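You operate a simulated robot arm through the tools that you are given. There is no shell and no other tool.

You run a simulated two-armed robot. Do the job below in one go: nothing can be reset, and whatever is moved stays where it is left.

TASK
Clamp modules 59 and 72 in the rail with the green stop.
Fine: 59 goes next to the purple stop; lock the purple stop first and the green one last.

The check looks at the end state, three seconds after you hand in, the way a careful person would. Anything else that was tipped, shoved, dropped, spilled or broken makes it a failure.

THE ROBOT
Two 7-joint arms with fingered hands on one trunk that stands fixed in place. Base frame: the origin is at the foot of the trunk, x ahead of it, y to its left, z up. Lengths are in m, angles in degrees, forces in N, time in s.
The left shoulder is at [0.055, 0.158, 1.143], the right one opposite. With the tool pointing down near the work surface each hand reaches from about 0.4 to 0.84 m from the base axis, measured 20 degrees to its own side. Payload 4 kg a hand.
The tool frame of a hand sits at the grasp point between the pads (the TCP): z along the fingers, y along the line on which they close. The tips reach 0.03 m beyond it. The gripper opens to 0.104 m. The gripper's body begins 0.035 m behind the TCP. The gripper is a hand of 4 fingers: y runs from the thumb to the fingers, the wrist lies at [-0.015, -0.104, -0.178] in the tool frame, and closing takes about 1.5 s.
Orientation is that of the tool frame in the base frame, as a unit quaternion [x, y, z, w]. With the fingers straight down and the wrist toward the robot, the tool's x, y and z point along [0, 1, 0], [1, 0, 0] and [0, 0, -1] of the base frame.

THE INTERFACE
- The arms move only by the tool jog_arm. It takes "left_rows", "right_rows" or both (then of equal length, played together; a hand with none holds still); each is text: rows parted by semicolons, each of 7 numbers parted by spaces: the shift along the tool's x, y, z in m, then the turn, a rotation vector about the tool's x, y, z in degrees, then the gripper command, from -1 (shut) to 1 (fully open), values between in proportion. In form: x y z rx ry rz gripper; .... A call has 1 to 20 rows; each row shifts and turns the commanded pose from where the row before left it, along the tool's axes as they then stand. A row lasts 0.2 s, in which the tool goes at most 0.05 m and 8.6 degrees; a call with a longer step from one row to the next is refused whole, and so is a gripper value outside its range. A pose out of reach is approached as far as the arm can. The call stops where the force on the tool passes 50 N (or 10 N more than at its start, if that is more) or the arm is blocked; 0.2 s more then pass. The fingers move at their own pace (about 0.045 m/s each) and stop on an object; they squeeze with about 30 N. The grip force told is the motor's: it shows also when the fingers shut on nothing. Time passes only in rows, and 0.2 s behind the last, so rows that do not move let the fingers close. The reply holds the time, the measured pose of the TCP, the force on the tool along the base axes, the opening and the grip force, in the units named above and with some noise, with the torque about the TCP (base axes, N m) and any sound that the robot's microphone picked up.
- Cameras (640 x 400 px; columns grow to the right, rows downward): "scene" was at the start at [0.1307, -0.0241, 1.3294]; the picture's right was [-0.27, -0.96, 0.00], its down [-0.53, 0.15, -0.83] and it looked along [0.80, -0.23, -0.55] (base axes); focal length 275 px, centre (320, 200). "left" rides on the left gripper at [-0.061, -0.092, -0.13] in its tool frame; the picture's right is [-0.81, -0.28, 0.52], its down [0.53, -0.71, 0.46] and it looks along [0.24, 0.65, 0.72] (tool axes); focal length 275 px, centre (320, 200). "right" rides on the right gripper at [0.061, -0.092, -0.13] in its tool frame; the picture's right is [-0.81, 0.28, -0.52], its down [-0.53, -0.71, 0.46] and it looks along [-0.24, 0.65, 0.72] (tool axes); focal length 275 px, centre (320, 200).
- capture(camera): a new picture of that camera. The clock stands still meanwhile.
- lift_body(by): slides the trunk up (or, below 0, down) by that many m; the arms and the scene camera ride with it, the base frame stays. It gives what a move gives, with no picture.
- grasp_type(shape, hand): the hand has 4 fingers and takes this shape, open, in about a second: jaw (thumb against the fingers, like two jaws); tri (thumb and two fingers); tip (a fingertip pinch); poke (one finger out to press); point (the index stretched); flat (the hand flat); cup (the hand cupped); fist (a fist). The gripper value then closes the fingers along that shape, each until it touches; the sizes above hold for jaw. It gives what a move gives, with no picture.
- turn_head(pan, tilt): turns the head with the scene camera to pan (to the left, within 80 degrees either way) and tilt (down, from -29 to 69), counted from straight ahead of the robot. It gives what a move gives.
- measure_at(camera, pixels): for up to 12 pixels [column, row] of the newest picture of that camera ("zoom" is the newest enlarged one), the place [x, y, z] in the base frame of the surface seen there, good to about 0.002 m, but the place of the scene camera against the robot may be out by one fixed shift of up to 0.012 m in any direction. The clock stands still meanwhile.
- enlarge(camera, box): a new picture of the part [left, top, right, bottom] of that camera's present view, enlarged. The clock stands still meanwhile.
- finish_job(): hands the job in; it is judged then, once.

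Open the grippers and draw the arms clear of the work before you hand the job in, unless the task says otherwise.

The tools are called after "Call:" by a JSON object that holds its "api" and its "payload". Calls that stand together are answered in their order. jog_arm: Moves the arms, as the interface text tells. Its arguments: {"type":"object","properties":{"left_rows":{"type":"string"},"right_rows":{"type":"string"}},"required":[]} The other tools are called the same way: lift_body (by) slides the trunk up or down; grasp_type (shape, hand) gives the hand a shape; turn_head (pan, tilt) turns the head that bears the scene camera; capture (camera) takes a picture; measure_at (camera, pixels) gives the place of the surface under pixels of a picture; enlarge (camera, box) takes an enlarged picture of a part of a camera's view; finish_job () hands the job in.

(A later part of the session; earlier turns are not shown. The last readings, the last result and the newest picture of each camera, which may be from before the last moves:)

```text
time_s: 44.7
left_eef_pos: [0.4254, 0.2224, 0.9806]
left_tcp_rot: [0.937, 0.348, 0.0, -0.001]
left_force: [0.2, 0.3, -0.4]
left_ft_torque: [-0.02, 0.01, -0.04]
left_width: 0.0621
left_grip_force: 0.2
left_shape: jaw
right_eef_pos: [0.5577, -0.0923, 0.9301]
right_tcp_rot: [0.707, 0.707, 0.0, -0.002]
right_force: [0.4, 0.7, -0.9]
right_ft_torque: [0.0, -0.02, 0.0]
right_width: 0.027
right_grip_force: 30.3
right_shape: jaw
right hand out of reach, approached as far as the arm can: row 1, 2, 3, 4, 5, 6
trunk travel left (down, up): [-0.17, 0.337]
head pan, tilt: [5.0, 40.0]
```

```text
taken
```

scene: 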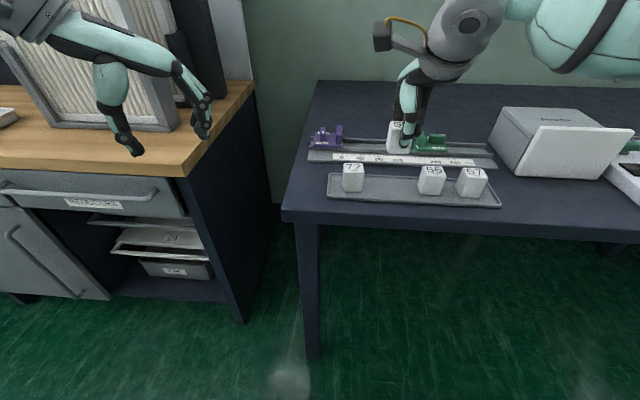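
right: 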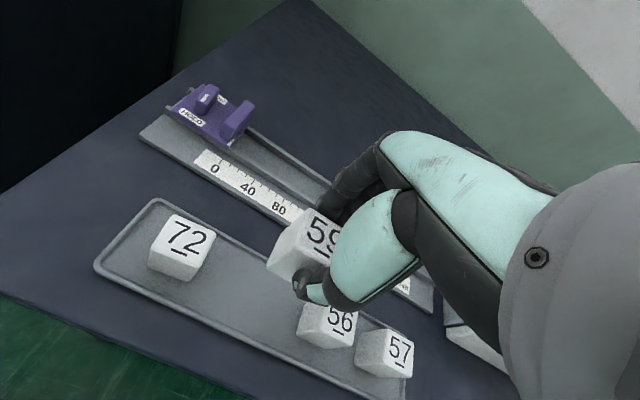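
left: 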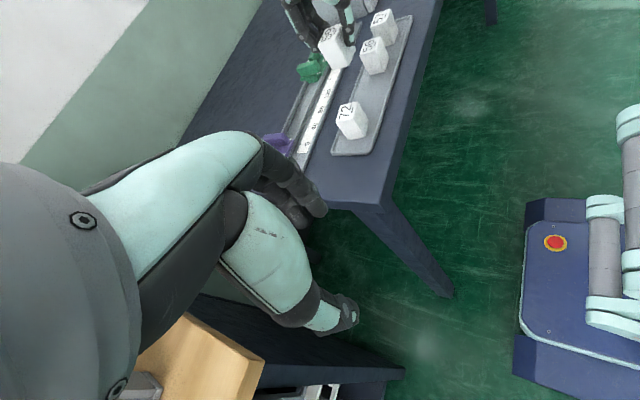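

The move was flagged out of reach and the hand stayed at (0.558, −0.092, 0.930) with 59 still held. I try moving outward along +x alone first.

Call:
{"api": "jog_arm", "payload": {"right_rows": "0 0.012 0 0 0 0 -1; 0 0.012 0 0 0 0 -1; 0 0.012 0 0 0 0 -1; 0 0 0 0 0 0 -1"}}

```text
time_s: 45.7
left_eef_pos: [0.424, 0.2223, 0.9824]
left_tcp_rot: [0.937, 0.348, 0.002, 0.0]
left_force: [-0.1, -0.6, 0.2]
left_ft_torque: [0.0, 0.04, 0.01]
left_width: 0.0622
left_grip_force: 0.0
left_shape: jaw
right_eef_pos: [0.5683, -0.0938, 0.9314]
right_tcp_rot: [0.706, 0.708, 0.001, 0.0]
right_force: [1.1, -0.1, -0.9]
right_ft_torque: [0.0, 0.01, 0.01]
right_width: 0.0271
right_grip_force: 30.1
right_shape: jaw
right hand out of reach, approached as far as the arm can: row 1, 2
trunk travel left (down, up): [-0.17, 0.337]
head pan, tilt: [5.0, 40.0]
```

It moves only reluctantly (x 0.568). I turn the head to look at the right arm's posture.

Call:
{"api": "turn_head", "payload": {"pan": -35, "tilt": 25}}

Call:
{"api": "capture", "payload": {"camera": "scene"}}

```text
time_s: 46.8
left_eef_pos: [0.425, 0.2221, 0.983]
left_tcp_rot: [0.938, 0.348, -0.001, -0.001]
left_force: [-0.8, -0.3, -0.3]
left_ft_torque: [-0.03, -0.01, 0.0]
left_width: 0.0621
left_grip_force: 0.2
left_shape: jaw
right_eef_pos: [0.5681, -0.0947, 0.9311]
right_tcp_rot: [0.706, 0.708, 0.001, -0.001]
right_force: [-0.4, 0.9, -0.5]
right_ft_torque: [-0.02, 0.03, -0.03]
right_width: 0.027
right_grip_force: 29.7
right_shape: jaw
trunk travel left (down, up): [-0.17, 0.337]
head pan, tilt: [-35.0, 25.0]
```

```text
taken
```

scene: 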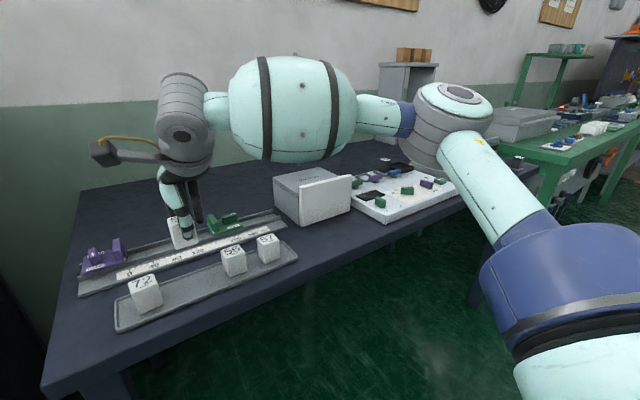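

The elbow is far out to the right with the forearm coming in sideways. The third row did get through, so I continue outward along +x in small rows.

Call:
{"api": "jog_arm", "payload": {"right_rows": "0 0.01 0 0 0 0 -1; 0 0.01 0 0 0 0 -1; 0 0.01 0 0 0 0 -1; 0 0.01 0 0 0 0 -1; 0 0.01 0 0 0 0 -1; 0 0 0 0 0 0 -1"}}

```text
time_s: 48.2
left_eef_pos: [0.4249, 0.2222, 0.981]
left_tcp_rot: [0.938, 0.347, 0.0, -0.001]
left_force: [0.6, 0.1, -0.7]
left_ft_torque: [0.02, -0.02, -0.02]
left_width: 0.062
left_grip_force: 0.2
left_shape: jaw
right_eef_pos: [0.5983, -0.1137, 0.933]
right_tcp_rot: [0.706, 0.708, 0.0, -0.002]
right_force: [-0.3, 0.2, -0.1]
right_ft_torque: [-0.01, 0.02, 0.0]
right_width: 0.0272
right_grip_force: 30.3
right_shape: jaw
right hand out of reach, approached as far as the arm can: row 1, 3, 4, 5
trunk travel left (down, up): [-0.17, 0.337]
head pan, tilt: [-35.0, 25.0]
```

The hand slid along a limit to (0.598, −0.114): the forearm needs to swing forward, so I go out and to the right first, toward (0.69, −0.20, 0.935), then come back inward.

Call:
{"api": "jog_arm", "payload": {"right_rows": "-0.014 0.013 0 0 0 0 -1; -0.014 0.013 0 0 0 0 -1; -0.014 0.013 0 0 0 0 -1; -0.014 0.013 0 0 0 0 -1; -0.014 0.013 0 0 0 0 -1; -0.014 0.013 0 0 0 0 -1; -0.002 0.014 0 0 0 0 -1; 0 0 0 0 0 0 -1"}}

Call:
{"api": "capture", "payload": {"camera": "scene"}}

```text
time_s: 50.0
left_eef_pos: [0.4228, 0.2229, 0.982]
left_tcp_rot: [0.937, 0.348, 0.0, 0.0]
left_force: [-0.5, -0.1, 0.3]
left_ft_torque: [-0.01, -0.03, 0.01]
left_width: 0.0623
left_grip_force: 0.1
left_shape: jaw
right_eef_pos: [0.6883, -0.2017, 0.9321]
right_tcp_rot: [0.707, 0.708, 0.002, -0.001]
right_force: [0.2, 0.1, -0.6]
right_ft_torque: [0.02, 0.0, -0.01]
right_width: 0.0272
right_grip_force: 29.5
right_shape: jaw
trunk travel left (down, up): [-0.17, 0.337]
head pan, tilt: [-35.0, 25.0]
```

```text
taken
```

scene: 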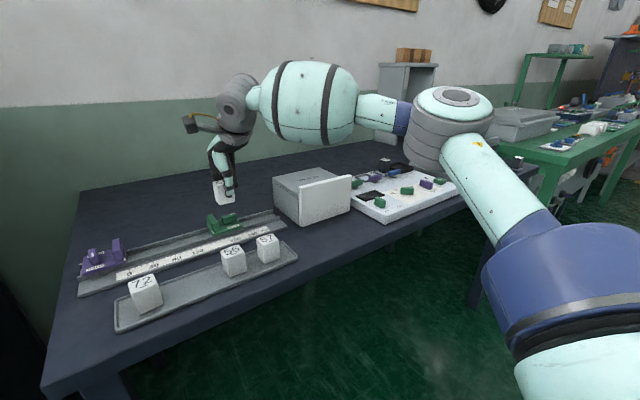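

That path worked: the hand is at (0.688, −0.202, 0.932). Now I move inward along +y in small rows, watching for the limit.

Call:
{"api": "jog_arm", "payload": {"right_rows": "0.013 0 0 0 0 0 -1; 0.013 0 0 0 0 0 -1; 0.013 0 0 0 0 0 -1; 0.013 0 0 0 0 0 -1; 0.013 0 0 0 0 0 -1; 0.013 0 0 0 0 0 -1; 0 0 0 0 0 0 -1"}}

```text
time_s: 51.6
left_eef_pos: [0.4251, 0.2227, 0.9811]
left_tcp_rot: [0.937, 0.349, 0.0, 0.0]
left_force: [-0.7, 0.4, -0.9]
left_ft_torque: [0.02, 0.0, 0.01]
left_width: 0.0622
left_grip_force: 0.1
left_shape: jaw
right_eef_pos: [0.6523, -0.1537, 0.9266]
right_tcp_rot: [0.707, 0.708, 0.0, -0.001]
right_force: [0.5, 0.0, -1.0]
right_ft_torque: [0.03, 0.04, 0.01]
right_width: 0.0267
right_grip_force: 29.8
right_shape: jaw
right hand out of reach, approached as far as the arm can: row 1, 2, 3, 4, 5, 6
trunk travel left (down, up): [-0.17, 0.337]
head pan, tilt: [-35.0, 25.0]
```

The hand slides along a slanted limit to (0.652, −0.154). I measure the right elbow and forearm in a new scene picture to understand the posture.

Call:
{"api": "capture", "payload": {"camera": "scene"}}

Call:
{"api": "measure_at", "payload": {"camera": "scene", "pixels": [[450, 110], [300, 105], [190, 100], [500, 190], [560, 270], [400, 115], [240, 105], [560, 350]]}}

```text
taken
```

scene: 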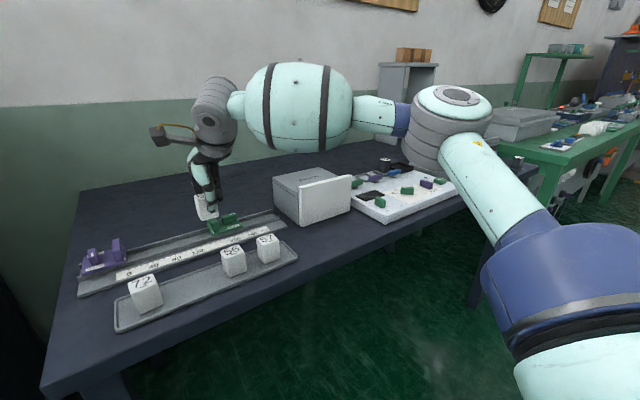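

```text
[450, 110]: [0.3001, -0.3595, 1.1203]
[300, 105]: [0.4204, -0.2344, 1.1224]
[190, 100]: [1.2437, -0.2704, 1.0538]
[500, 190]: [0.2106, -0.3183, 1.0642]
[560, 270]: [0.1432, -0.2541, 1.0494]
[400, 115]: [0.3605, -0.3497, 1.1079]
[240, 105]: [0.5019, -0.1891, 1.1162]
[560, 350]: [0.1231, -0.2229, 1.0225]
```

The forearm points about 40° inward, which is the wrist's sideways limit; a straighter arm with a higher trunk avoids this, as it did on the left. I move the right hand out to (0.69, −0.20) and then raise the trunk by 0.18.

Call:
{"api": "jog_arm", "payload": {"right_rows": "-0.012 0.01 -0.001 0 0 0 -1; -0.012 0.01 -0.001 0 0 0 -1; -0.012 0.01 -0.001 0 0 0 -1; -0.01 0.008 -0.001 0 0 0 -1; 0 0 0 0 0 0 -1"}}

Call:
{"api": "lift_body", "payload": {"by": 0.18}}

Call:
{"api": "capture", "payload": {"camera": "scene"}}

```text
time_s: 52.8
left_eef_pos: [0.4244, 0.2216, 0.9816]
left_tcp_rot: [0.937, 0.349, 0.0, -0.001]
left_force: [0.0, 0.4, -0.2]
left_ft_torque: [0.04, 0.0, 0.01]
left_width: 0.0621
left_grip_force: 0.0
left_shape: jaw
right_eef_pos: [0.6906, -0.202, 0.929]
right_tcp_rot: [0.706, 0.708, 0.001, 0.0]
right_force: [-0.4, 0.0, -0.4]
right_ft_torque: [0.01, -0.01, -0.02]
right_width: 0.0269
right_grip_force: 29.6
right_shape: jaw
trunk travel left (down, up): [-0.17, 0.337]
head pan, tilt: [-35.0, 25.0]
```

```text
time_s: 54.8
left_eef_pos: [0.4244, 0.2222, 1.1596]
left_tcp_rot: [0.937, 0.348, 0.0, -0.001]
left_force: [0.3, 0.0, -0.4]
left_ft_torque: [0.03, 0.0, -0.02]
left_width: 0.0623
left_grip_force: 0.1
left_shape: jaw
right_eef_pos: [0.6896, -0.2022, 1.1088]
right_tcp_rot: [0.706, 0.708, 0.001, -0.001]
right_force: [0.2, -0.5, -0.3]
right_ft_torque: [-0.01, -0.01, -0.01]
right_width: 0.0274
right_grip_force: 29.9
right_shape: jaw
trunk travel left (down, up): [-0.35, 0.157]
head pan, tilt: [-35.0, 25.0]
```

```text
taken
```

scene: 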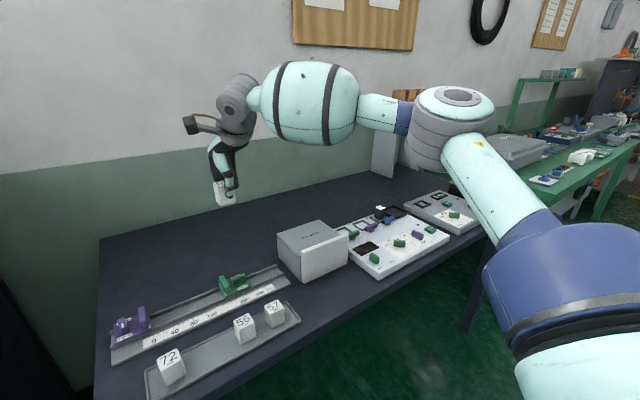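

59 is still held and the trunk is up. I lower the right hand at the same spot to z≈0.94 in six rows.

Call:
{"api": "jog_arm", "payload": {"right_rows": "0 0 0.028 0 0 0 -1; 0 0 0.028 0 0 0 -1; 0 0 0.028 0 0 0 -1; 0 0 0.028 0 0 0 -1; 0 0 0.028 0 0 0 -1; 0 0 0.028 0 0 0 -1; 0 0 0 0 0 0 -1"}}

Call:
{"api": "capture", "payload": {"camera": "scene"}}

```text
time_s: 56.4
left_eef_pos: [0.4245, 0.2221, 1.1609]
left_tcp_rot: [0.937, 0.348, -0.001, -0.001]
left_force: [0.2, 0.0, -1.0]
left_ft_torque: [0.0, -0.02, 0.0]
left_width: 0.0621
left_grip_force: 0.0
left_shape: jaw
right_eef_pos: [0.6714, -0.2162, 0.9465]
right_tcp_rot: [0.706, 0.708, 0.002, 0.0]
right_force: [-0.7, -0.1, -1.1]
right_ft_torque: [-0.01, 0.0, 0.0]
right_width: 0.0268
right_grip_force: 30.4
right_shape: jaw
right hand out of reach, approached as far as the arm can: row 4, 5, 6
trunk travel left (down, up): [-0.35, 0.157]
head pan, tilt: [-35.0, 25.0]
```

```text
taken
```

scene: 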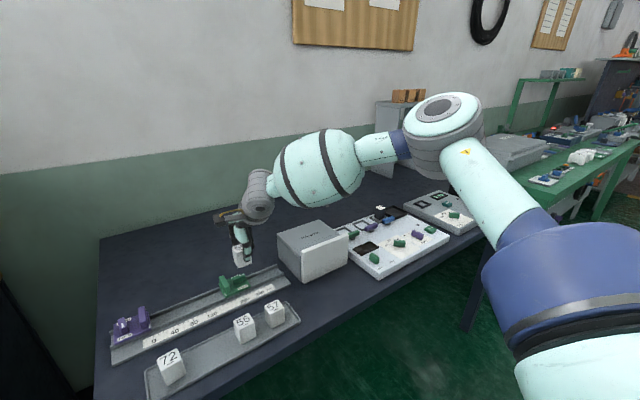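

Lower positions at yaw 0 are out of reach with this elbow posture, so the right arm cannot place 59 itself. I will set 59 back in its tray place and use the left arm (hand turned 90° and leaned, which worked before) for the modules. First: up to z≈1.115 and over to (0.5503, −0.0965).

Call:
{"api": "jog_arm", "payload": {"right_rows": "0 0 -0.03 0 0 0 -1; 0 0 -0.03 0 0 0 -1; 0 0 -0.03 0 0 0 -1; 0 0 -0.03 0 0 0 -1; 0 0 -0.03 0 0 0 -1; 0 0 -0.018 0 0 0 -1; 0.018 -0.0202 0 0 0 0 -1; 0.02 -0.0202 0 0 0 0 -1; 0.02 -0.0202 0 0 0 0 -1; 0.02 -0.0202 0 0 0 0 -1; 0.02 -0.0202 0 0 0 0 -1; 0.021 -0.0202 0 0 0 0 -1; 0 0 0 0 0 0 -1; 0 0 0 0 0 0 -1"}}

```text
time_s: 59.4
left_eef_pos: [0.4247, 0.2211, 1.1599]
left_tcp_rot: [0.937, 0.348, 0.0, -0.001]
left_force: [1.0, -0.4, 0.1]
left_ft_torque: [0.0, 0.01, -0.03]
left_width: 0.0621
left_grip_force: 0.0
left_shape: jaw
right_eef_pos: [0.5512, -0.0961, 1.1172]
right_tcp_rot: [0.707, 0.708, 0.001, 0.0]
right_force: [-0.4, -1.1, -0.8]
right_ft_torque: [-0.03, -0.02, 0.01]
right_width: 0.027
right_grip_force: 29.8
right_shape: jaw
trunk travel left (down, up): [-0.35, 0.157]
head pan, tilt: [-35.0, 25.0]
```

That worked without reach flags. I lower the trunk 0.18 again, with the hand above 59's old place.

Call:
{"api": "lift_body", "payload": {"by": -0.18}}

Call:
{"api": "turn_head", "payload": {"pan": -5, "tilt": 35}}

Call:
{"api": "capture", "payload": {"camera": "right"}}

Call:
{"api": "capture", "payload": {"camera": "scene"}}

```text
time_s: 61.4
left_eef_pos: [0.4248, 0.2224, 0.9811]
left_tcp_rot: [0.937, 0.349, 0.0, 0.0]
left_force: [-0.2, -0.9, 0.0]
left_ft_torque: [0.02, 0.01, -0.03]
left_width: 0.0622
left_grip_force: 0.1
left_shape: jaw
right_eef_pos: [0.5512, -0.0959, 0.9399]
right_tcp_rot: [0.707, 0.708, 0.001, 0.0]
right_force: [-0.3, 0.8, -0.6]
right_ft_torque: [0.01, 0.0, 0.03]
right_width: 0.0268
right_grip_force: 29.4
right_shape: jaw
trunk travel left (down, up): [-0.17, 0.337]
head pan, tilt: [-35.0, 25.0]
```

```text
time_s: 62.3
left_eef_pos: [0.4243, 0.2222, 0.9814]
left_tcp_rot: [0.937, 0.35, 0.0, 0.0]
left_force: [-0.7, -0.1, -0.3]
left_ft_torque: [-0.02, -0.01, -0.02]
left_width: 0.0621
left_grip_force: 0.1
left_shape: jaw
right_eef_pos: [0.551, -0.0962, 0.9388]
right_tcp_rot: [0.706, 0.708, 0.0, 0.0]
right_force: [-0.2, -0.4, -0.2]
right_ft_torque: [-0.01, -0.02, 0.03]
right_width: 0.027
right_grip_force: 29.9
right_shape: jaw
trunk travel left (down, up): [-0.17, 0.337]
head pan, tilt: [-5.0, 35.0]
```

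```text
taken
```

right: 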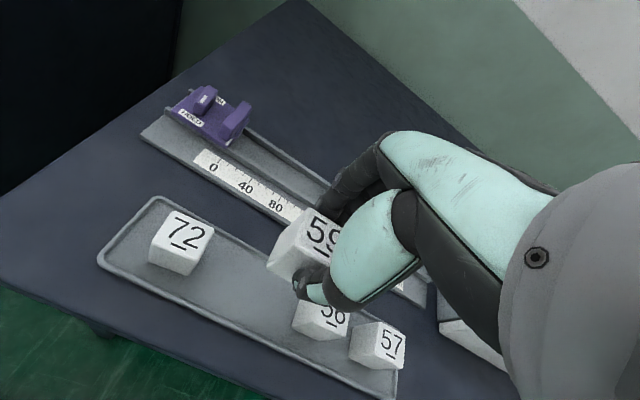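

```text
taken
```

scene: 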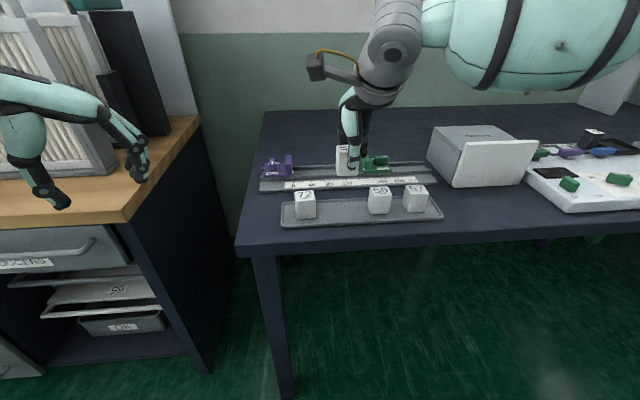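

59 hangs above its old place. I lower it by 86 mm, slowing at the end.

Call:
{"api": "jog_arm", "payload": {"right_rows": "0 0 0.02 0 0 0 -1; 0 0 0.02 0 0 0 -1; 0 0 0.02 0 0 0 -1; 0 0 0.012 0 0 0 -1; 0 0 0.008 0 0 0 -1; 0 0 0.005 0 0 0 -1; 0 0 0 0 0 0 -1"}}

```text
time_s: 63.9
left_eef_pos: [0.425, 0.2223, 0.9822]
left_tcp_rot: [0.937, 0.349, -0.001, 0.0]
left_force: [-0.4, 0.2, 0.6]
left_ft_torque: [0.0, -0.02, -0.05]
left_width: 0.0621
left_grip_force: 0.0
left_shape: jaw
right_eef_pos: [0.5496, -0.0961, 0.8537]
right_tcp_rot: [0.706, 0.708, 0.0, -0.001]
right_force: [0.9, -0.3, -1.6]
right_ft_torque: [-0.02, 0.03, 0.01]
right_width: 0.0267
right_grip_force: 29.8
right_shape: jaw
trunk travel left (down, up): [-0.17, 0.337]
head pan, tilt: [-5.0, 35.0]
```

At z 0.8537 with no contact yet. I lower 1 mm per row until it touches the tray.

Call:
{"api": "jog_arm", "payload": {"right_rows": "0 0 0.001 0 0 0 -1; 0 0 0.001 0 0 0 -1; 0 0 0.001 0 0 0 -1; 0 0 0 0 0 0 -1"}}

Call:
{"api": "enlarge", "payload": {"camera": "scene", "box": [270, 120, 450, 235]}}

```text
time_s: 64.9
left_eef_pos: [0.4246, 0.2216, 0.9812]
left_tcp_rot: [0.937, 0.349, 0.0, -0.001]
left_force: [-0.2, -0.4, 0.5]
left_ft_torque: [0.02, 0.04, -0.01]
left_width: 0.0619
left_grip_force: 0.0
left_shape: jaw
right_eef_pos: [0.5499, -0.0962, 0.8507]
right_tcp_rot: [0.707, 0.707, 0.001, -0.001]
right_force: [0.0, 0.0, 2.0]
right_ft_torque: [0.0, -0.01, 0.01]
right_width: 0.0269
right_grip_force: 30.0
right_shape: jaw
trunk travel left (down, up): [-0.17, 0.337]
head pan, tilt: [-5.0, 35.0]
```

```text
3.48 times, centred on (360, 178) of scene
```

zoom: 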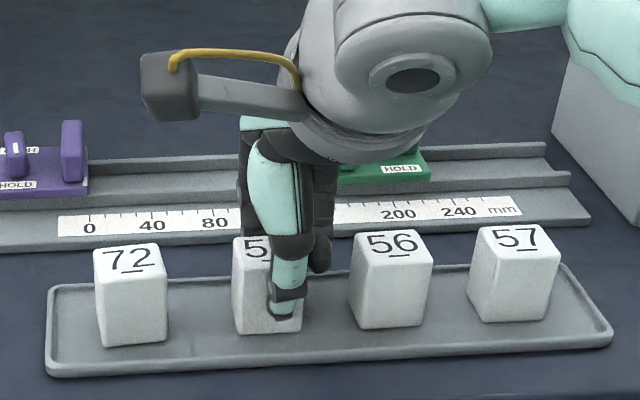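

It touches (2 N up). I release, rise straight up and then draw the right arm back to its side.

Call:
{"api": "jog_arm", "payload": {"right_rows": "0 0 0 0 0 0 -0.2; 0 0 0 0 0 0 0.15; 0 0 0 0 0 0 0.15; 0 0 0 0 0 0 0.15; 0 0 -0.015 0 0 0 0.15; 0 0 -0.02 0 0 0 0.15; 0 0 -0.03 0 0 0 0.15; 0 0 -0.03 0 0 0 0.15; -0.02 -0.015 -0.02 0 0 0 0.15; -0.03 -0.025 -0.01 0 0 0 0.15; -0.03 -0.025 -0.01 0 0 0 0.15; -0.03 -0.025 -0.01 0 0 0 0.15; -0.03 -0.025 -0.01 0 0 0 0.15; -0.03 -0.01 -0.01 0 0 0 0.15; 0 0 0 0 0 0 0.15"}}

Call:
{"api": "capture", "payload": {"camera": "right"}}

Call:
{"api": "enlarge", "payload": {"camera": "scene", "box": [240, 120, 460, 260]}}

```text
time_s: 68.1
left_eef_pos: [0.4248, 0.2226, 0.9814]
left_tcp_rot: [0.937, 0.348, -0.001, 0.0]
left_force: [0.0, 0.2, 0.2]
left_ft_torque: [0.0, -0.01, 0.0]
left_width: 0.0618
left_grip_force: 0.0
left_shape: jaw
right_eef_pos: [0.4268, -0.2657, 1.0167]
right_tcp_rot: [0.706, 0.708, 0.001, -0.001]
right_force: [-0.3, 0.0, -0.2]
right_ft_torque: [-0.02, 0.02, 0.01]
right_width: 0.0593
right_grip_force: 0.2
right_shape: jaw
trunk travel left (down, up): [-0.17, 0.337]
head pan, tilt: [-5.0, 35.0]
```

```text
taken
```

right: 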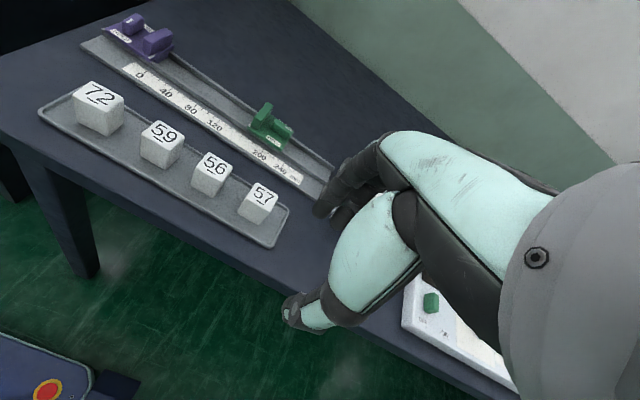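

```text
2.86 times, centred on (350, 190) of scene
```

zoom: 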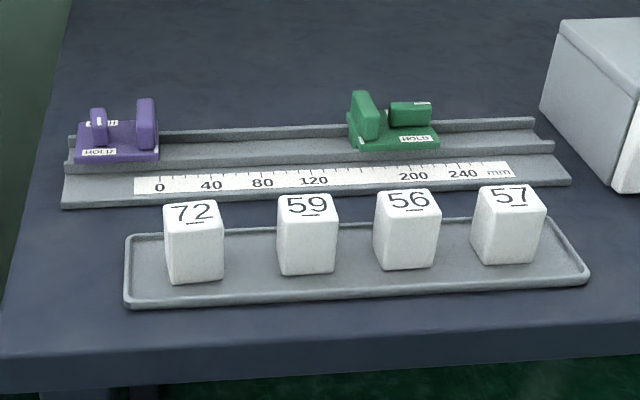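

Everything is in place again, with 59 back in the tray and the right arm at its side. I enlarge the right view and measure the module faces for the left-hand pick.

Call:
{"api": "enlarge", "payload": {"camera": "right", "box": [60, 70, 240, 210]}}

Call:
{"api": "measure_at", "payload": {"camera": "zoom", "pixels": [[295, 195], [345, 180], [415, 210], [370, 228], [355, 203], [372, 300], [300, 270], [470, 305], [515, 285], [200, 100], [130, 175], [480, 370]]}}

```text
2.86 times, centred on (150, 140) of right
```

zoom: 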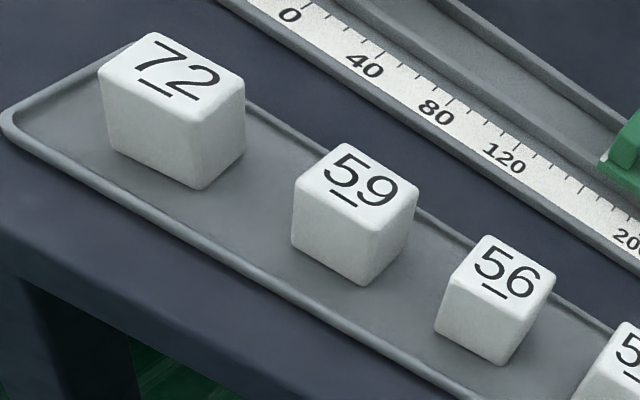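

```text
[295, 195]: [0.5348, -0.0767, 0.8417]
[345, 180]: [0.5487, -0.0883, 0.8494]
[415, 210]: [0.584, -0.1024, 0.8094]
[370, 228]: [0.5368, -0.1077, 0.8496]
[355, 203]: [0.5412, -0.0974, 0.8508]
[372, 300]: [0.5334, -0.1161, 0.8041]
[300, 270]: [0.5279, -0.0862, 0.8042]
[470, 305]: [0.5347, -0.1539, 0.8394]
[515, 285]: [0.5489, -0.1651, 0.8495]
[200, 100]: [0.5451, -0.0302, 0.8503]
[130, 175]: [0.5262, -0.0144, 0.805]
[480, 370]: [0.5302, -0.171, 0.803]
```

59 spans about y −0.0755 to −0.1105 and x 0.535–0.565. I turn the left hand to 90° yaw and lean it 25° where it stands, with the opening set to 0.05.

Call:
{"api": "jog_arm", "payload": {"left_rows": "0 0 0 0 0 8.2 -0.04; 0 0 0 0 0 8.2 -0.04; 0 0 0 0 0 8.2 -0.04; 0 0 0 0 0 8.2 -0.04; 0 0 0 0 0 8.2 -0.04; 0 0 0 0 8.3 0 -0.04; 0 0 0 0 8.3 0 -0.04; 0 0 0 0 8.4 0 -0.04; 0 0 0 0 0 0 -0.04"}}

```text
time_s: 70.1
left_eef_pos: [0.4249, 0.2208, 0.9814]
left_tcp_rot: [0.976, -0.002, 0.218, 0.0]
left_force: [-0.7, -0.1, 0.2]
left_ft_torque: [-0.02, 0.0, -0.02]
left_width: 0.0504
left_grip_force: 0.0
left_shape: jaw
right_eef_pos: [0.4277, -0.266, 1.016]
right_tcp_rot: [0.707, 0.707, 0.0, -0.001]
right_force: [-0.6, 0.2, 0.5]
right_ft_torque: [0.03, 0.03, 0.0]
right_width: 0.0593
right_grip_force: 0.1
right_shape: jaw
trunk travel left (down, up): [-0.17, 0.337]
head pan, tilt: [-5.0, 35.0]
```

The left hand is turned and leaned as wanted. I move it over 59 to about (0.542, −0.093, 0.94).

Call:
{"api": "jog_arm", "payload": {"left_rows": "0.00887 0.03145 0.00866 0 0 0 -0.04; 0.00887 0.03145 0.00866 0 0 0 -0.04; 0.00887 0.03145 0.00866 0 0 0 -0.04; 0.00887 0.03145 0.00866 0 0 0 -0.04; 0.00887 0.03145 0.00866 0 0 0 -0.04; 0.00887 0.03145 0.00866 0 0 0 -0.04; 0.00887 0.03145 0.00866 0 0 0 -0.04; 0.00887 0.03145 0.00866 0 0 0 -0.04; 0.00887 0.03145 0.00866 0 0 0 -0.04; 0.00887 0.03145 0.00866 0 0 0 -0.04; 0 0 0 0 0 0 -0.04; 0 0 0 0 0 0 -0.04"}}

Call:
{"api": "capture", "payload": {"camera": "scene"}}

Call:
{"api": "capture", "payload": {"camera": "left"}}

Call:
{"api": "enlarge", "payload": {"camera": "right", "box": [40, 20, 300, 240]}}

```text
time_s: 72.7
left_eef_pos: [0.5411, -0.092, 0.9416]
left_tcp_rot: [0.976, -0.002, 0.216, -0.001]
left_force: [0.4, -0.2, 1.1]
left_ft_torque: [-0.02, 0.01, 0.01]
left_width: 0.0502
left_grip_force: 0.1
left_shape: jaw
right_eef_pos: [0.427, -0.2665, 1.0166]
right_tcp_rot: [0.706, 0.708, 0.0, -0.001]
right_force: [0.2, 0.4, 0.3]
right_ft_torque: [0.0, -0.01, -0.02]
right_width: 0.0592
right_grip_force: 0.1
right_shape: jaw
trunk travel left (down, up): [-0.17, 0.337]
head pan, tilt: [-5.0, 35.0]
```

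```text
taken
```

scene: 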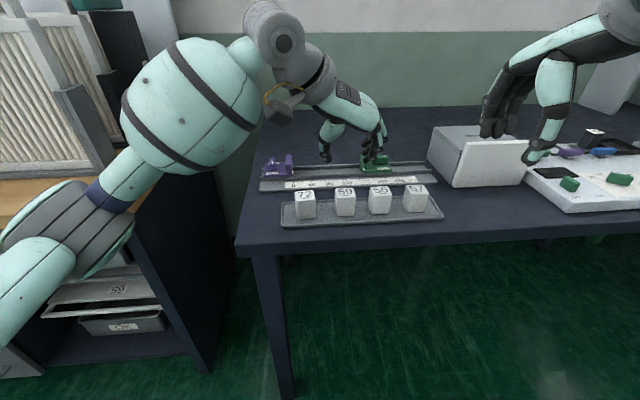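

```text
taken
```

left: 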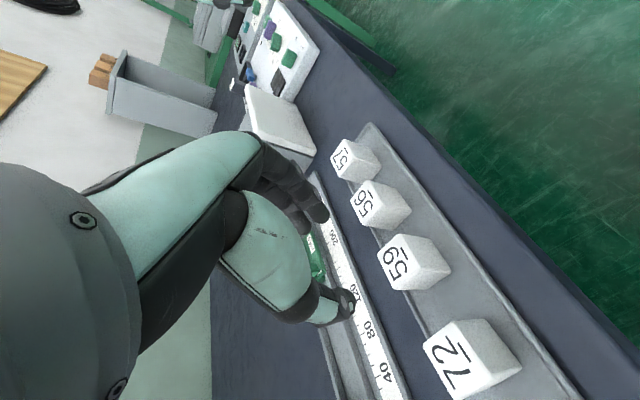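

```text
1.82 times, centred on (170, 130) of right
```

zoom: 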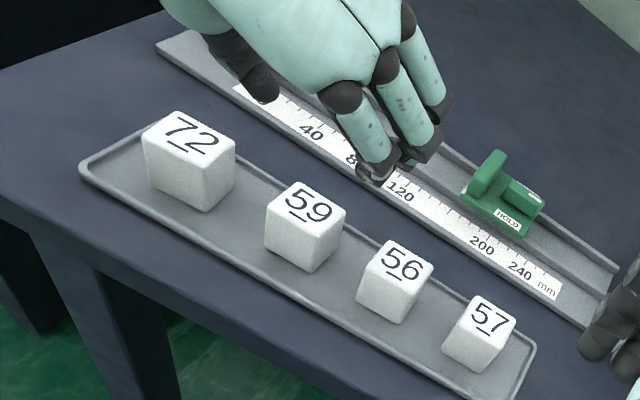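

In reach and above 59. I descend straight down 0.056 first and check the alignment on both sides.

Call:
{"api": "jog_arm", "payload": {"left_rows": "-0.00756 0.0002 0.01712 0 0 0 -0.04; -0.00756 0.0002 0.01712 0 0 0 -0.04; -0.00756 0.0002 0.01712 0 0 0 -0.04; 0 0 0 0 0 0 -0.04"}}

Call:
{"api": "capture", "payload": {"camera": "left"}}

Call:
{"api": "enlarge", "payload": {"camera": "scene", "box": [250, 60, 450, 240]}}

Call:
{"api": "enlarge", "payload": {"camera": "right", "box": [40, 20, 300, 240]}}

```text
time_s: 73.7
left_eef_pos: [0.541, -0.0933, 0.8826]
left_tcp_rot: [0.976, -0.002, 0.216, -0.001]
left_force: [0.0, -0.6, 0.2]
left_ft_torque: [0.01, -0.01, 0.02]
left_width: 0.0503
left_grip_force: 0.0
left_shape: jaw
right_eef_pos: [0.4264, -0.2664, 1.0168]
right_tcp_rot: [0.706, 0.708, 0.001, 0.0]
right_force: [0.0, -0.7, -0.7]
right_ft_torque: [0.0, 0.0, 0.0]
right_width: 0.0597
right_grip_force: 0.0
right_shape: jaw
trunk travel left (down, up): [-0.17, 0.337]
head pan, tilt: [-5.0, 35.0]
```

```text
taken
```

left: 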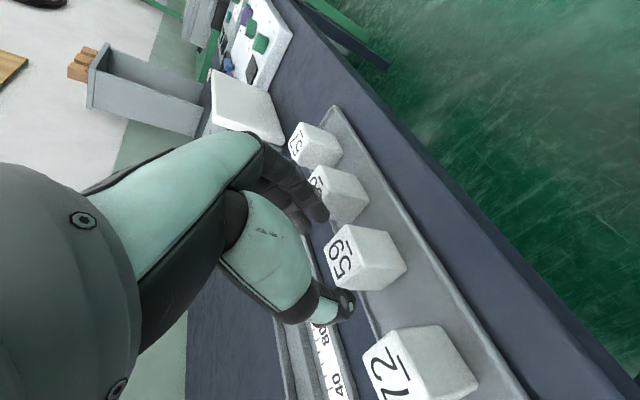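

```text
2.22 times, centred on (350, 150) of scene
```

zoom: 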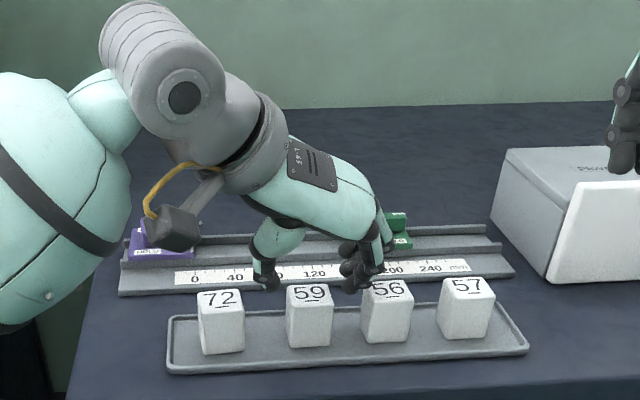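

```text
1.82 times, centred on (170, 130) of right
```

zoom: 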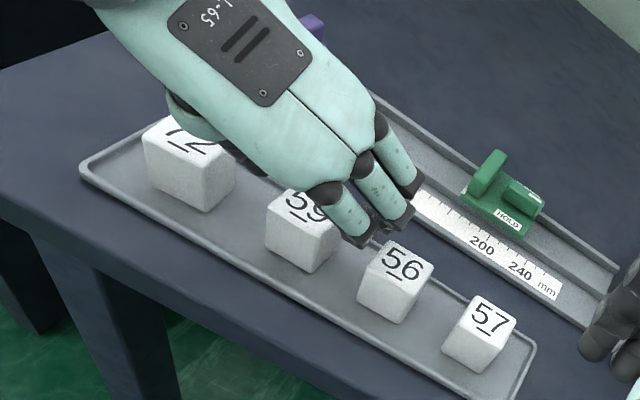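

I measure the finger and thumb tips and the module faces in the left view to make sure the fingers come down between 59 and 56.

Call:
{"api": "enlarge", "payload": {"camera": "left", "box": [240, 130, 440, 350]}}

Call:
{"api": "measure_at", "payload": {"camera": "left", "pixels": [[325, 215], [320, 205], [303, 228], [352, 305], [347, 295], [330, 260], [365, 230], [370, 285], [350, 190], [330, 185], [400, 255], [390, 350]]}}

```text
1.82 times, centred on (340, 240) of left
```

zoom: 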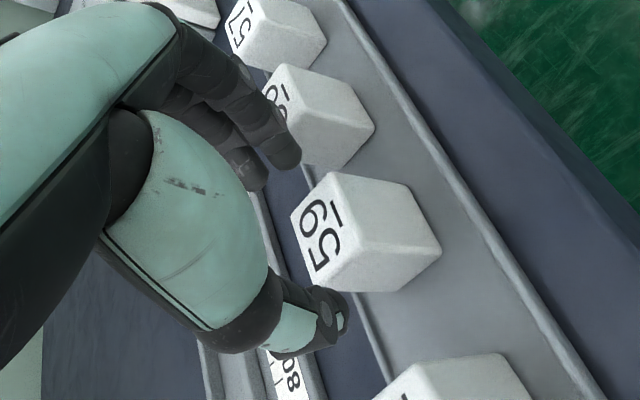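

```text
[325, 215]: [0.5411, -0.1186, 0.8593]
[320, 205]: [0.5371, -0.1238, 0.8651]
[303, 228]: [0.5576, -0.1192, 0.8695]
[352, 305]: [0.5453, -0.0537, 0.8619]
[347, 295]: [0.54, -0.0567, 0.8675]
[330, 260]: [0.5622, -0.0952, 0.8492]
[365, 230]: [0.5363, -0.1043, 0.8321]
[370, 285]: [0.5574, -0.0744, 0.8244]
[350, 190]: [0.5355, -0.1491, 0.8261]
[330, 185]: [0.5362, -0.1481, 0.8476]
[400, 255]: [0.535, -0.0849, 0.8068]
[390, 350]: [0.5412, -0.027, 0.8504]
```

The index inner face is at y −0.119 and the thumb at −0.056, around 59 (−0.0745 to −0.1105), and clear of 56 (−0.146). I lower the last 35 mm while shifting 3 mm toward −y.

Call:
{"api": "jog_arm", "payload": {"left_rows": "-0.00365 0.001 0.00784 0 0 0 -0.04; -0.00365 0.001 0.00784 0 0 0 -0.04; -0.00365 0.001 0.00784 0 0 0 -0.04; -0.00365 0 0.00784 0 0 0 -0.04; 0 0 0 0 0 0 -0.04"}}

Call:
{"api": "enlarge", "payload": {"camera": "left", "box": [240, 130, 440, 350]}}

Call:
{"api": "enlarge", "payload": {"camera": "scene", "box": [270, 120, 450, 240]}}

```text
time_s: 74.9
left_eef_pos: [0.5389, -0.0956, 0.8585]
left_tcp_rot: [0.975, -0.001, 0.222, 0.006]
left_force: [-6.7, 6.0, 39.9]
left_ft_torque: [-1.86, -0.64, -0.21]
left_width: 0.051
left_grip_force: 0.0
left_shape: jaw
right_eef_pos: [0.4224, -0.2651, 1.0196]
right_tcp_rot: [0.707, 0.707, 0.001, 0.0]
right_force: [-0.2, -0.1, 0.4]
right_ft_torque: [0.01, 0.02, 0.01]
right_width: 0.0593
right_grip_force: 0.0
right_shape: jaw
trunk travel left (down, up): [-0.17, 0.337]
head pan, tilt: [-5.0, 35.0]
```

```text
1.82 times, centred on (340, 240) of left
```

zoom: 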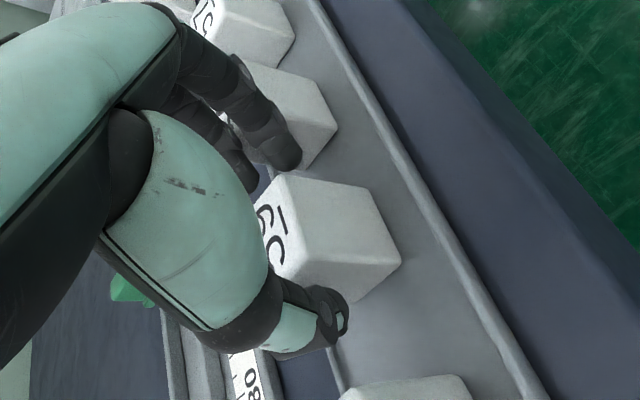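

```text
3.33 times, centred on (360, 180) of scene
```

zoom: 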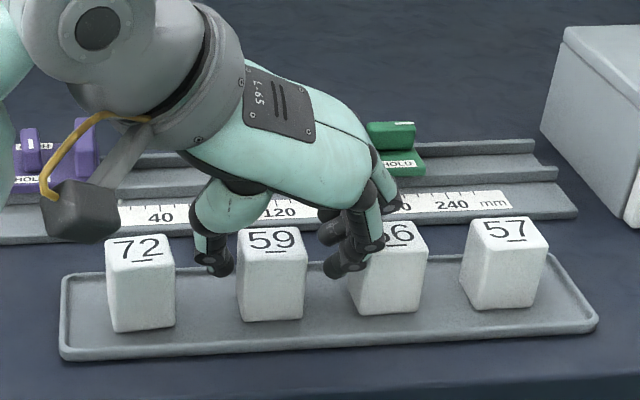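

The hand met something: 40 N upward, with a torque that places the contact near y −0.142, so a finger is resting on 56's edge. I raise straight up at once.

Call:
{"api": "jog_arm", "payload": {"left_rows": "0.00423 0 -0.00906 0 0 0 -0.04; 0.00845 0 -0.0181 0 0 0 -0.04; 0.01268 0 -0.0272 0 0 0 -0.04; 0 0 0 0 0 0 -0.04"}}

Call:
{"api": "capture", "payload": {"camera": "left"}}

Call:
{"api": "enlarge", "payload": {"camera": "scene", "box": [270, 120, 450, 240]}}

Call:
{"api": "enlarge", "payload": {"camera": "right", "box": [60, 70, 300, 250]}}

```text
time_s: 75.9
left_eef_pos: [0.5448, -0.0942, 0.9065]
left_tcp_rot: [0.976, -0.002, 0.216, -0.001]
left_force: [0.3, -0.4, 0.2]
left_ft_torque: [-0.02, 0.04, 0.04]
left_width: 0.0501
left_grip_force: 0.1
left_shape: jaw
right_eef_pos: [0.428, -0.2669, 1.0172]
right_tcp_rot: [0.707, 0.707, 0.001, -0.001]
right_force: [0.1, 0.0, 0.0]
right_ft_torque: [0.0, -0.03, 0.02]
right_width: 0.0593
right_grip_force: 0.0
right_shape: jaw
trunk travel left (down, up): [-0.17, 0.337]
head pan, tilt: [-5.0, 35.0]
```

```text
taken
```

left: 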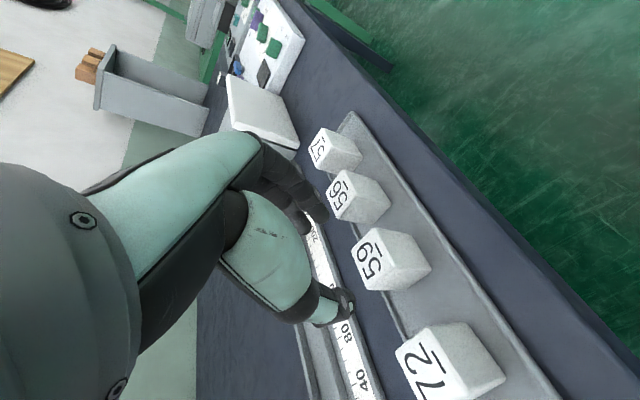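

```text
3.33 times, centred on (360, 180) of scene
```

zoom: 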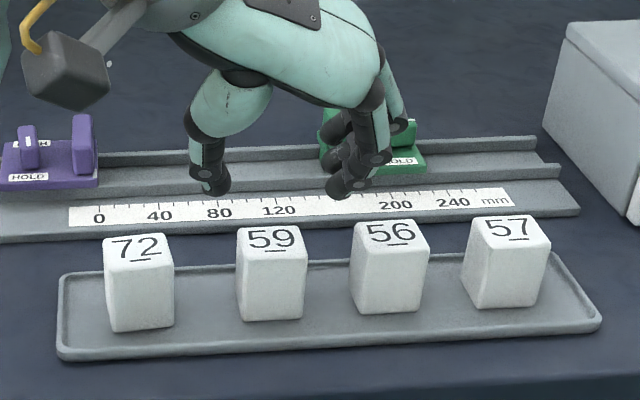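

```text
2.22 times, centred on (180, 160) of right
```

zoom: 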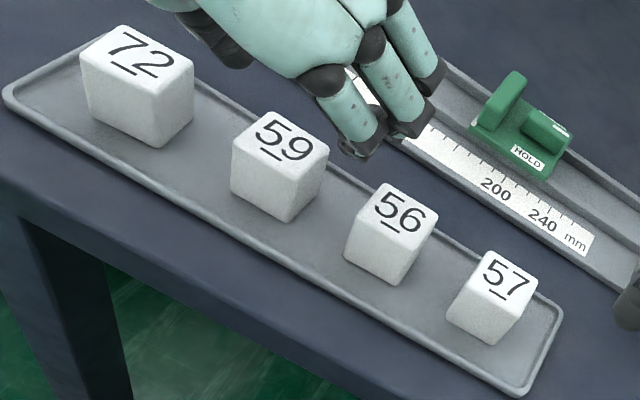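

56 stands upright and looks unmoved. I measure it, and the fingers' outer extent, in the right view.

Call:
{"api": "measure_at", "payload": {"camera": "zoom", "pixels": [[383, 188], [432, 212], [350, 222], [403, 240], [395, 212], [265, 118], [322, 145], [238, 150], [295, 178], [360, 145], [378, 125], [430, 75]]}}

Call:
{"api": "measure_at", "payload": {"camera": "left", "pixels": [[325, 215], [318, 195], [330, 212], [306, 230], [300, 215], [310, 185], [352, 308], [345, 290]]}}

```text
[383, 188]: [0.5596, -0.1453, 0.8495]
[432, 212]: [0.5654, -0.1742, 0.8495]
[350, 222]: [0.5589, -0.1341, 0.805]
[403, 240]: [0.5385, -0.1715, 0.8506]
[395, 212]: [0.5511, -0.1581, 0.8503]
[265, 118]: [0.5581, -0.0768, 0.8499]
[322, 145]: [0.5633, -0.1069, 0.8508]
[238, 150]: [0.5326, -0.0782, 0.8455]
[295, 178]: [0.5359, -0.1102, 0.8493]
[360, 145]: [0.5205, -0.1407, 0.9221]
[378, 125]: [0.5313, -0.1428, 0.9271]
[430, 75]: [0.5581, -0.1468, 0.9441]
```

```text
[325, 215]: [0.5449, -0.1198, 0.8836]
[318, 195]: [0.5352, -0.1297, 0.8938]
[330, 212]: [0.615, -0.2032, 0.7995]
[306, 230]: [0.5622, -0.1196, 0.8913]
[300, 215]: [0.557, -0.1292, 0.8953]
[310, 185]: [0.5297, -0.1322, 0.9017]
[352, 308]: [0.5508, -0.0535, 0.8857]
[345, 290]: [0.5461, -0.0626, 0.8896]
```

56 is unmoved (centre y −0.1587). The fingers' backs reach 47 mm from the TCP at this opening, so I narrow the opening to 0.044 and shift 4 mm toward +y, then re-measure before descending.

Call:
{"api": "jog_arm", "payload": {"left_rows": "0 -0.0042 0 0 0 0 -0.154; 0 0 0 0 0 0 -0.154; 0 0 0 0 0 0 -0.154"}}

Call:
{"api": "enlarge", "payload": {"camera": "right", "box": [60, 70, 300, 250]}}

Call:
{"api": "measure_at", "payload": {"camera": "zoom", "pixels": [[345, 145], [355, 140], [378, 128], [370, 110], [345, 110], [425, 85], [360, 150]]}}

Call:
{"api": "capture", "payload": {"camera": "left"}}

Call:
{"api": "measure_at", "payload": {"camera": "left", "pixels": [[325, 220], [318, 200], [306, 232], [303, 218], [350, 305], [343, 290], [340, 315]]}}

```text
time_s: 76.7
left_eef_pos: [0.5438, -0.0906, 0.9096]
left_tcp_rot: [0.976, -0.001, 0.216, 0.0]
left_force: [-0.7, 0.8, 0.6]
left_ft_torque: [0.0, -0.01, -0.05]
left_width: 0.0442
left_grip_force: 0.0
left_shape: jaw
right_eef_pos: [0.4268, -0.2662, 1.0175]
right_tcp_rot: [0.706, 0.708, 0.0, 0.0]
right_force: [0.3, -0.2, 0.8]
right_ft_torque: [-0.01, -0.03, -0.02]
right_width: 0.0597
right_grip_force: 0.0
right_shape: jaw
trunk travel left (down, up): [-0.17, 0.337]
head pan, tilt: [-5.0, 35.0]
```

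```text
2.22 times, centred on (180, 160) of right
```

zoom: 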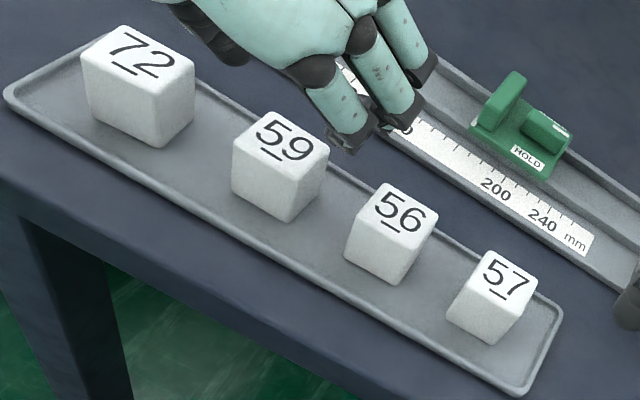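

```text
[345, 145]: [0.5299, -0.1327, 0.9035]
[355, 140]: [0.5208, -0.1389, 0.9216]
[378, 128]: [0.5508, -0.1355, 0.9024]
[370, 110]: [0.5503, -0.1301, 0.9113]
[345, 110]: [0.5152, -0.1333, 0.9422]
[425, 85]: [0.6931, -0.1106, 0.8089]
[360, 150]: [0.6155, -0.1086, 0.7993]
```

```text
taken
```

left: 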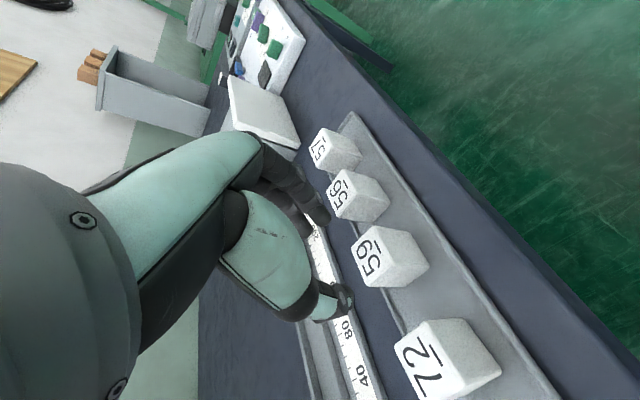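

```text
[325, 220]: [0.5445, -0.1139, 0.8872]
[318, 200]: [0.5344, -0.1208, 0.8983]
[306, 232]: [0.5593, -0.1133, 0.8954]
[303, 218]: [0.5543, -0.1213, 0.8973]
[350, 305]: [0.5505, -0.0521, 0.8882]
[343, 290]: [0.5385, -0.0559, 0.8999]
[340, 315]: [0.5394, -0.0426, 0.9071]
```

Finger backs now clear 56 by about 8 mm. I check the thumb's outer side against 72 in the scene view.

Call:
{"api": "enlarge", "payload": {"camera": "scene", "box": [270, 100, 450, 240]}}

Call:
{"api": "measure_at", "payload": {"camera": "zoom", "pixels": [[195, 235], [190, 215], [185, 200], [180, 180], [195, 160], [210, 245], [220, 240], [335, 240], [350, 250], [165, 290], [240, 285]]}}

```text
2.86 times, centred on (360, 170) of scene
```

zoom: 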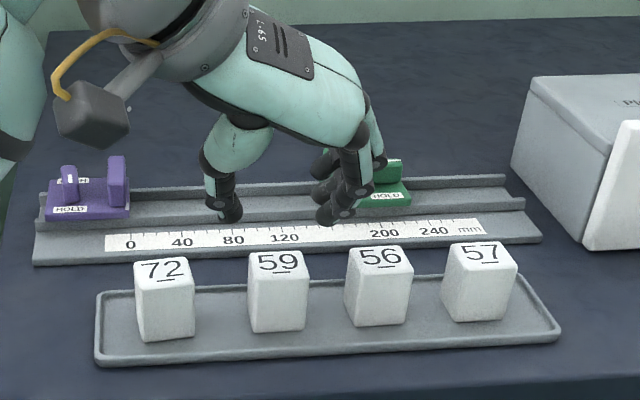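

```text
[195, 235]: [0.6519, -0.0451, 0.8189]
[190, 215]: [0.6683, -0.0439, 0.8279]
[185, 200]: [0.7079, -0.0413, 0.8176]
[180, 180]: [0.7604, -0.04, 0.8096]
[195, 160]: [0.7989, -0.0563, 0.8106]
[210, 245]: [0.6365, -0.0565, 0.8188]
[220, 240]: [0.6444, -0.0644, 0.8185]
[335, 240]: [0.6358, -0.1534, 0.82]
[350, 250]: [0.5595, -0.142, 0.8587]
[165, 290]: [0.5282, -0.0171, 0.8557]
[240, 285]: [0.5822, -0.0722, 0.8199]
```

I sample the thumb itself, at (208–235, 175–218) in this enlargement.

Call:
{"api": "measure_at", "payload": {"camera": "zoom", "pixels": [[208, 180], [212, 195], [218, 208], [225, 218], [232, 205], [238, 212], [207, 165], [203, 155], [322, 215], [330, 190], [350, 205]]}}

```text
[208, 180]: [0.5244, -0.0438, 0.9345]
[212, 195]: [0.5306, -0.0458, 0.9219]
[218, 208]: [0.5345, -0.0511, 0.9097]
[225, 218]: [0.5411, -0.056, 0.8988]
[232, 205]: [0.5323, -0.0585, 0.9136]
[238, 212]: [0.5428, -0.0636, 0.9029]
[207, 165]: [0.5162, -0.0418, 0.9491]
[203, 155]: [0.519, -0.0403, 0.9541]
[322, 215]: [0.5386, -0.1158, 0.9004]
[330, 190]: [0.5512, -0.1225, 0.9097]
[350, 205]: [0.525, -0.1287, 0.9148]
```

The thumb clears 72 by about 7 mm and the fingers clear 59 and 56. I descend 0.03 first and check the force.

Call:
{"api": "jog_arm", "payload": {"left_rows": "-0.00423 0 0.00906 0 0 0 -0.154; -0.00423 0 0.00906 0 0 0 -0.154; -0.00423 0 0.00906 0 0 0 -0.154; 0 0 0 0 0 0 -0.154"}}

Call:
{"api": "enlarge", "payload": {"camera": "left", "box": [240, 130, 440, 350]}}

```text
time_s: 77.7
left_eef_pos: [0.543, -0.0924, 0.88]
left_tcp_rot: [0.976, -0.001, 0.217, 0.0]
left_force: [0.3, -0.3, 0.8]
left_ft_torque: [0.0, -0.01, 0.0]
left_width: 0.0442
left_grip_force: 0.1
left_shape: jaw
right_eef_pos: [0.4284, -0.2661, 1.0166]
right_tcp_rot: [0.707, 0.708, 0.001, -0.001]
right_force: [0.0, -0.4, 0.5]
right_ft_torque: [0.02, -0.03, -0.03]
right_width: 0.0592
right_grip_force: 0.0
right_shape: jaw
trunk travel left (down, up): [-0.17, 0.337]
head pan, tilt: [-5.0, 35.0]
```

```text
1.82 times, centred on (340, 240) of left
```

zoom: 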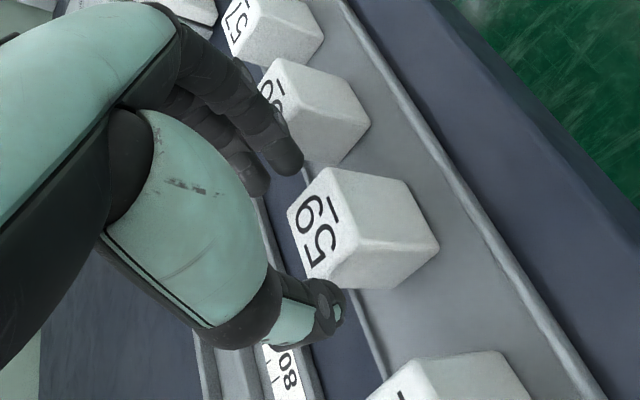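

No contact at z 0.880. I check the finger and module faces once more in this view.

Call:
{"api": "measure_at", "payload": {"camera": "zoom", "pixels": [[290, 170], [298, 160], [255, 190], [260, 180], [330, 320], [318, 300], [330, 175], [350, 250], [370, 285], [290, 140], [300, 110], [320, 160]]}}

```text
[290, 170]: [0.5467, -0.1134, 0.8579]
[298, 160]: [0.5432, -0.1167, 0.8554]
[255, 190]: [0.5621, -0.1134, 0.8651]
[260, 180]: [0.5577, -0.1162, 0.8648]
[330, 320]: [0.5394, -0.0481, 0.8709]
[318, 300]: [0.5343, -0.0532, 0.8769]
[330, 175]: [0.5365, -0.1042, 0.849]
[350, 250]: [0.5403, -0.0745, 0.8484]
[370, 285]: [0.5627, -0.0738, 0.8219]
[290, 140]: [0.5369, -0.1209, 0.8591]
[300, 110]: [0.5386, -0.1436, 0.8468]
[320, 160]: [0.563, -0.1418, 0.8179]
```

The index inner face is at y −0.1135 against 59's face at about −0.110, with 56's face at −0.143. I descend the remaining 32 mm slowly.

Call:
{"api": "jog_arm", "payload": {"left_rows": "-0.0027 0 0.0058 0 0 0 -0.154; -0.0027 0 0.0058 0 0 0 -0.154; -0.0027 0 0.0058 0 0 0 -0.154; -0.0027 0 0.0058 0 0 0 -0.154; -0.0027 0 0.0058 0 0 0 -0.154; 0 0 0 0 0 0 -0.154"}}

Call:
{"api": "enlarge", "payload": {"camera": "left", "box": [240, 130, 440, 350]}}

Call:
{"api": "enlarge", "payload": {"camera": "scene", "box": [270, 120, 450, 240]}}

```text
time_s: 79.1
left_eef_pos: [0.542, -0.0912, 0.8481]
left_tcp_rot: [0.976, -0.002, 0.216, 0.001]
left_force: [1.0, 0.0, 0.5]
left_ft_torque: [-0.01, 0.01, 0.04]
left_width: 0.0442
left_grip_force: 0.1
left_shape: jaw
right_eef_pos: [0.4261, -0.2659, 1.0167]
right_tcp_rot: [0.706, 0.708, 0.001, 0.0]
right_force: [0.1, 0.2, 0.0]
right_ft_torque: [0.0, 0.0, 0.01]
right_width: 0.0592
right_grip_force: 0.0
right_shape: jaw
trunk travel left (down, up): [-0.17, 0.337]
head pan, tilt: [-5.0, 35.0]
```

```text
1.82 times, centred on (340, 240) of left
```

zoom: 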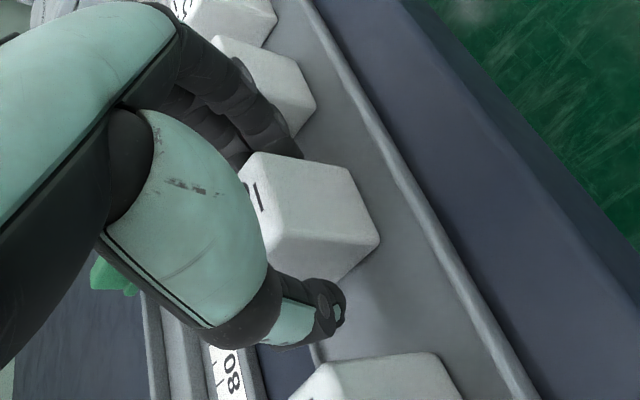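

```text
3.33 times, centred on (360, 180) of scene
```

zoom: 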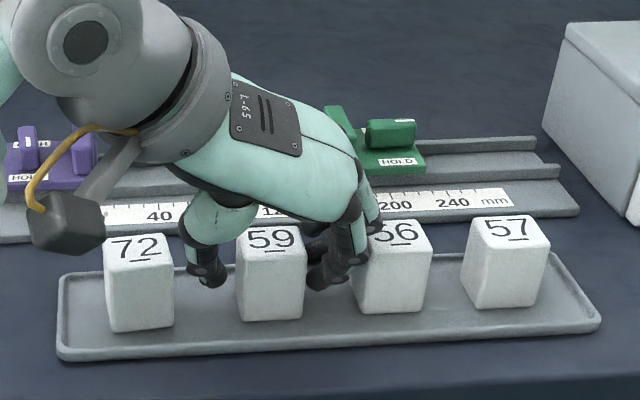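

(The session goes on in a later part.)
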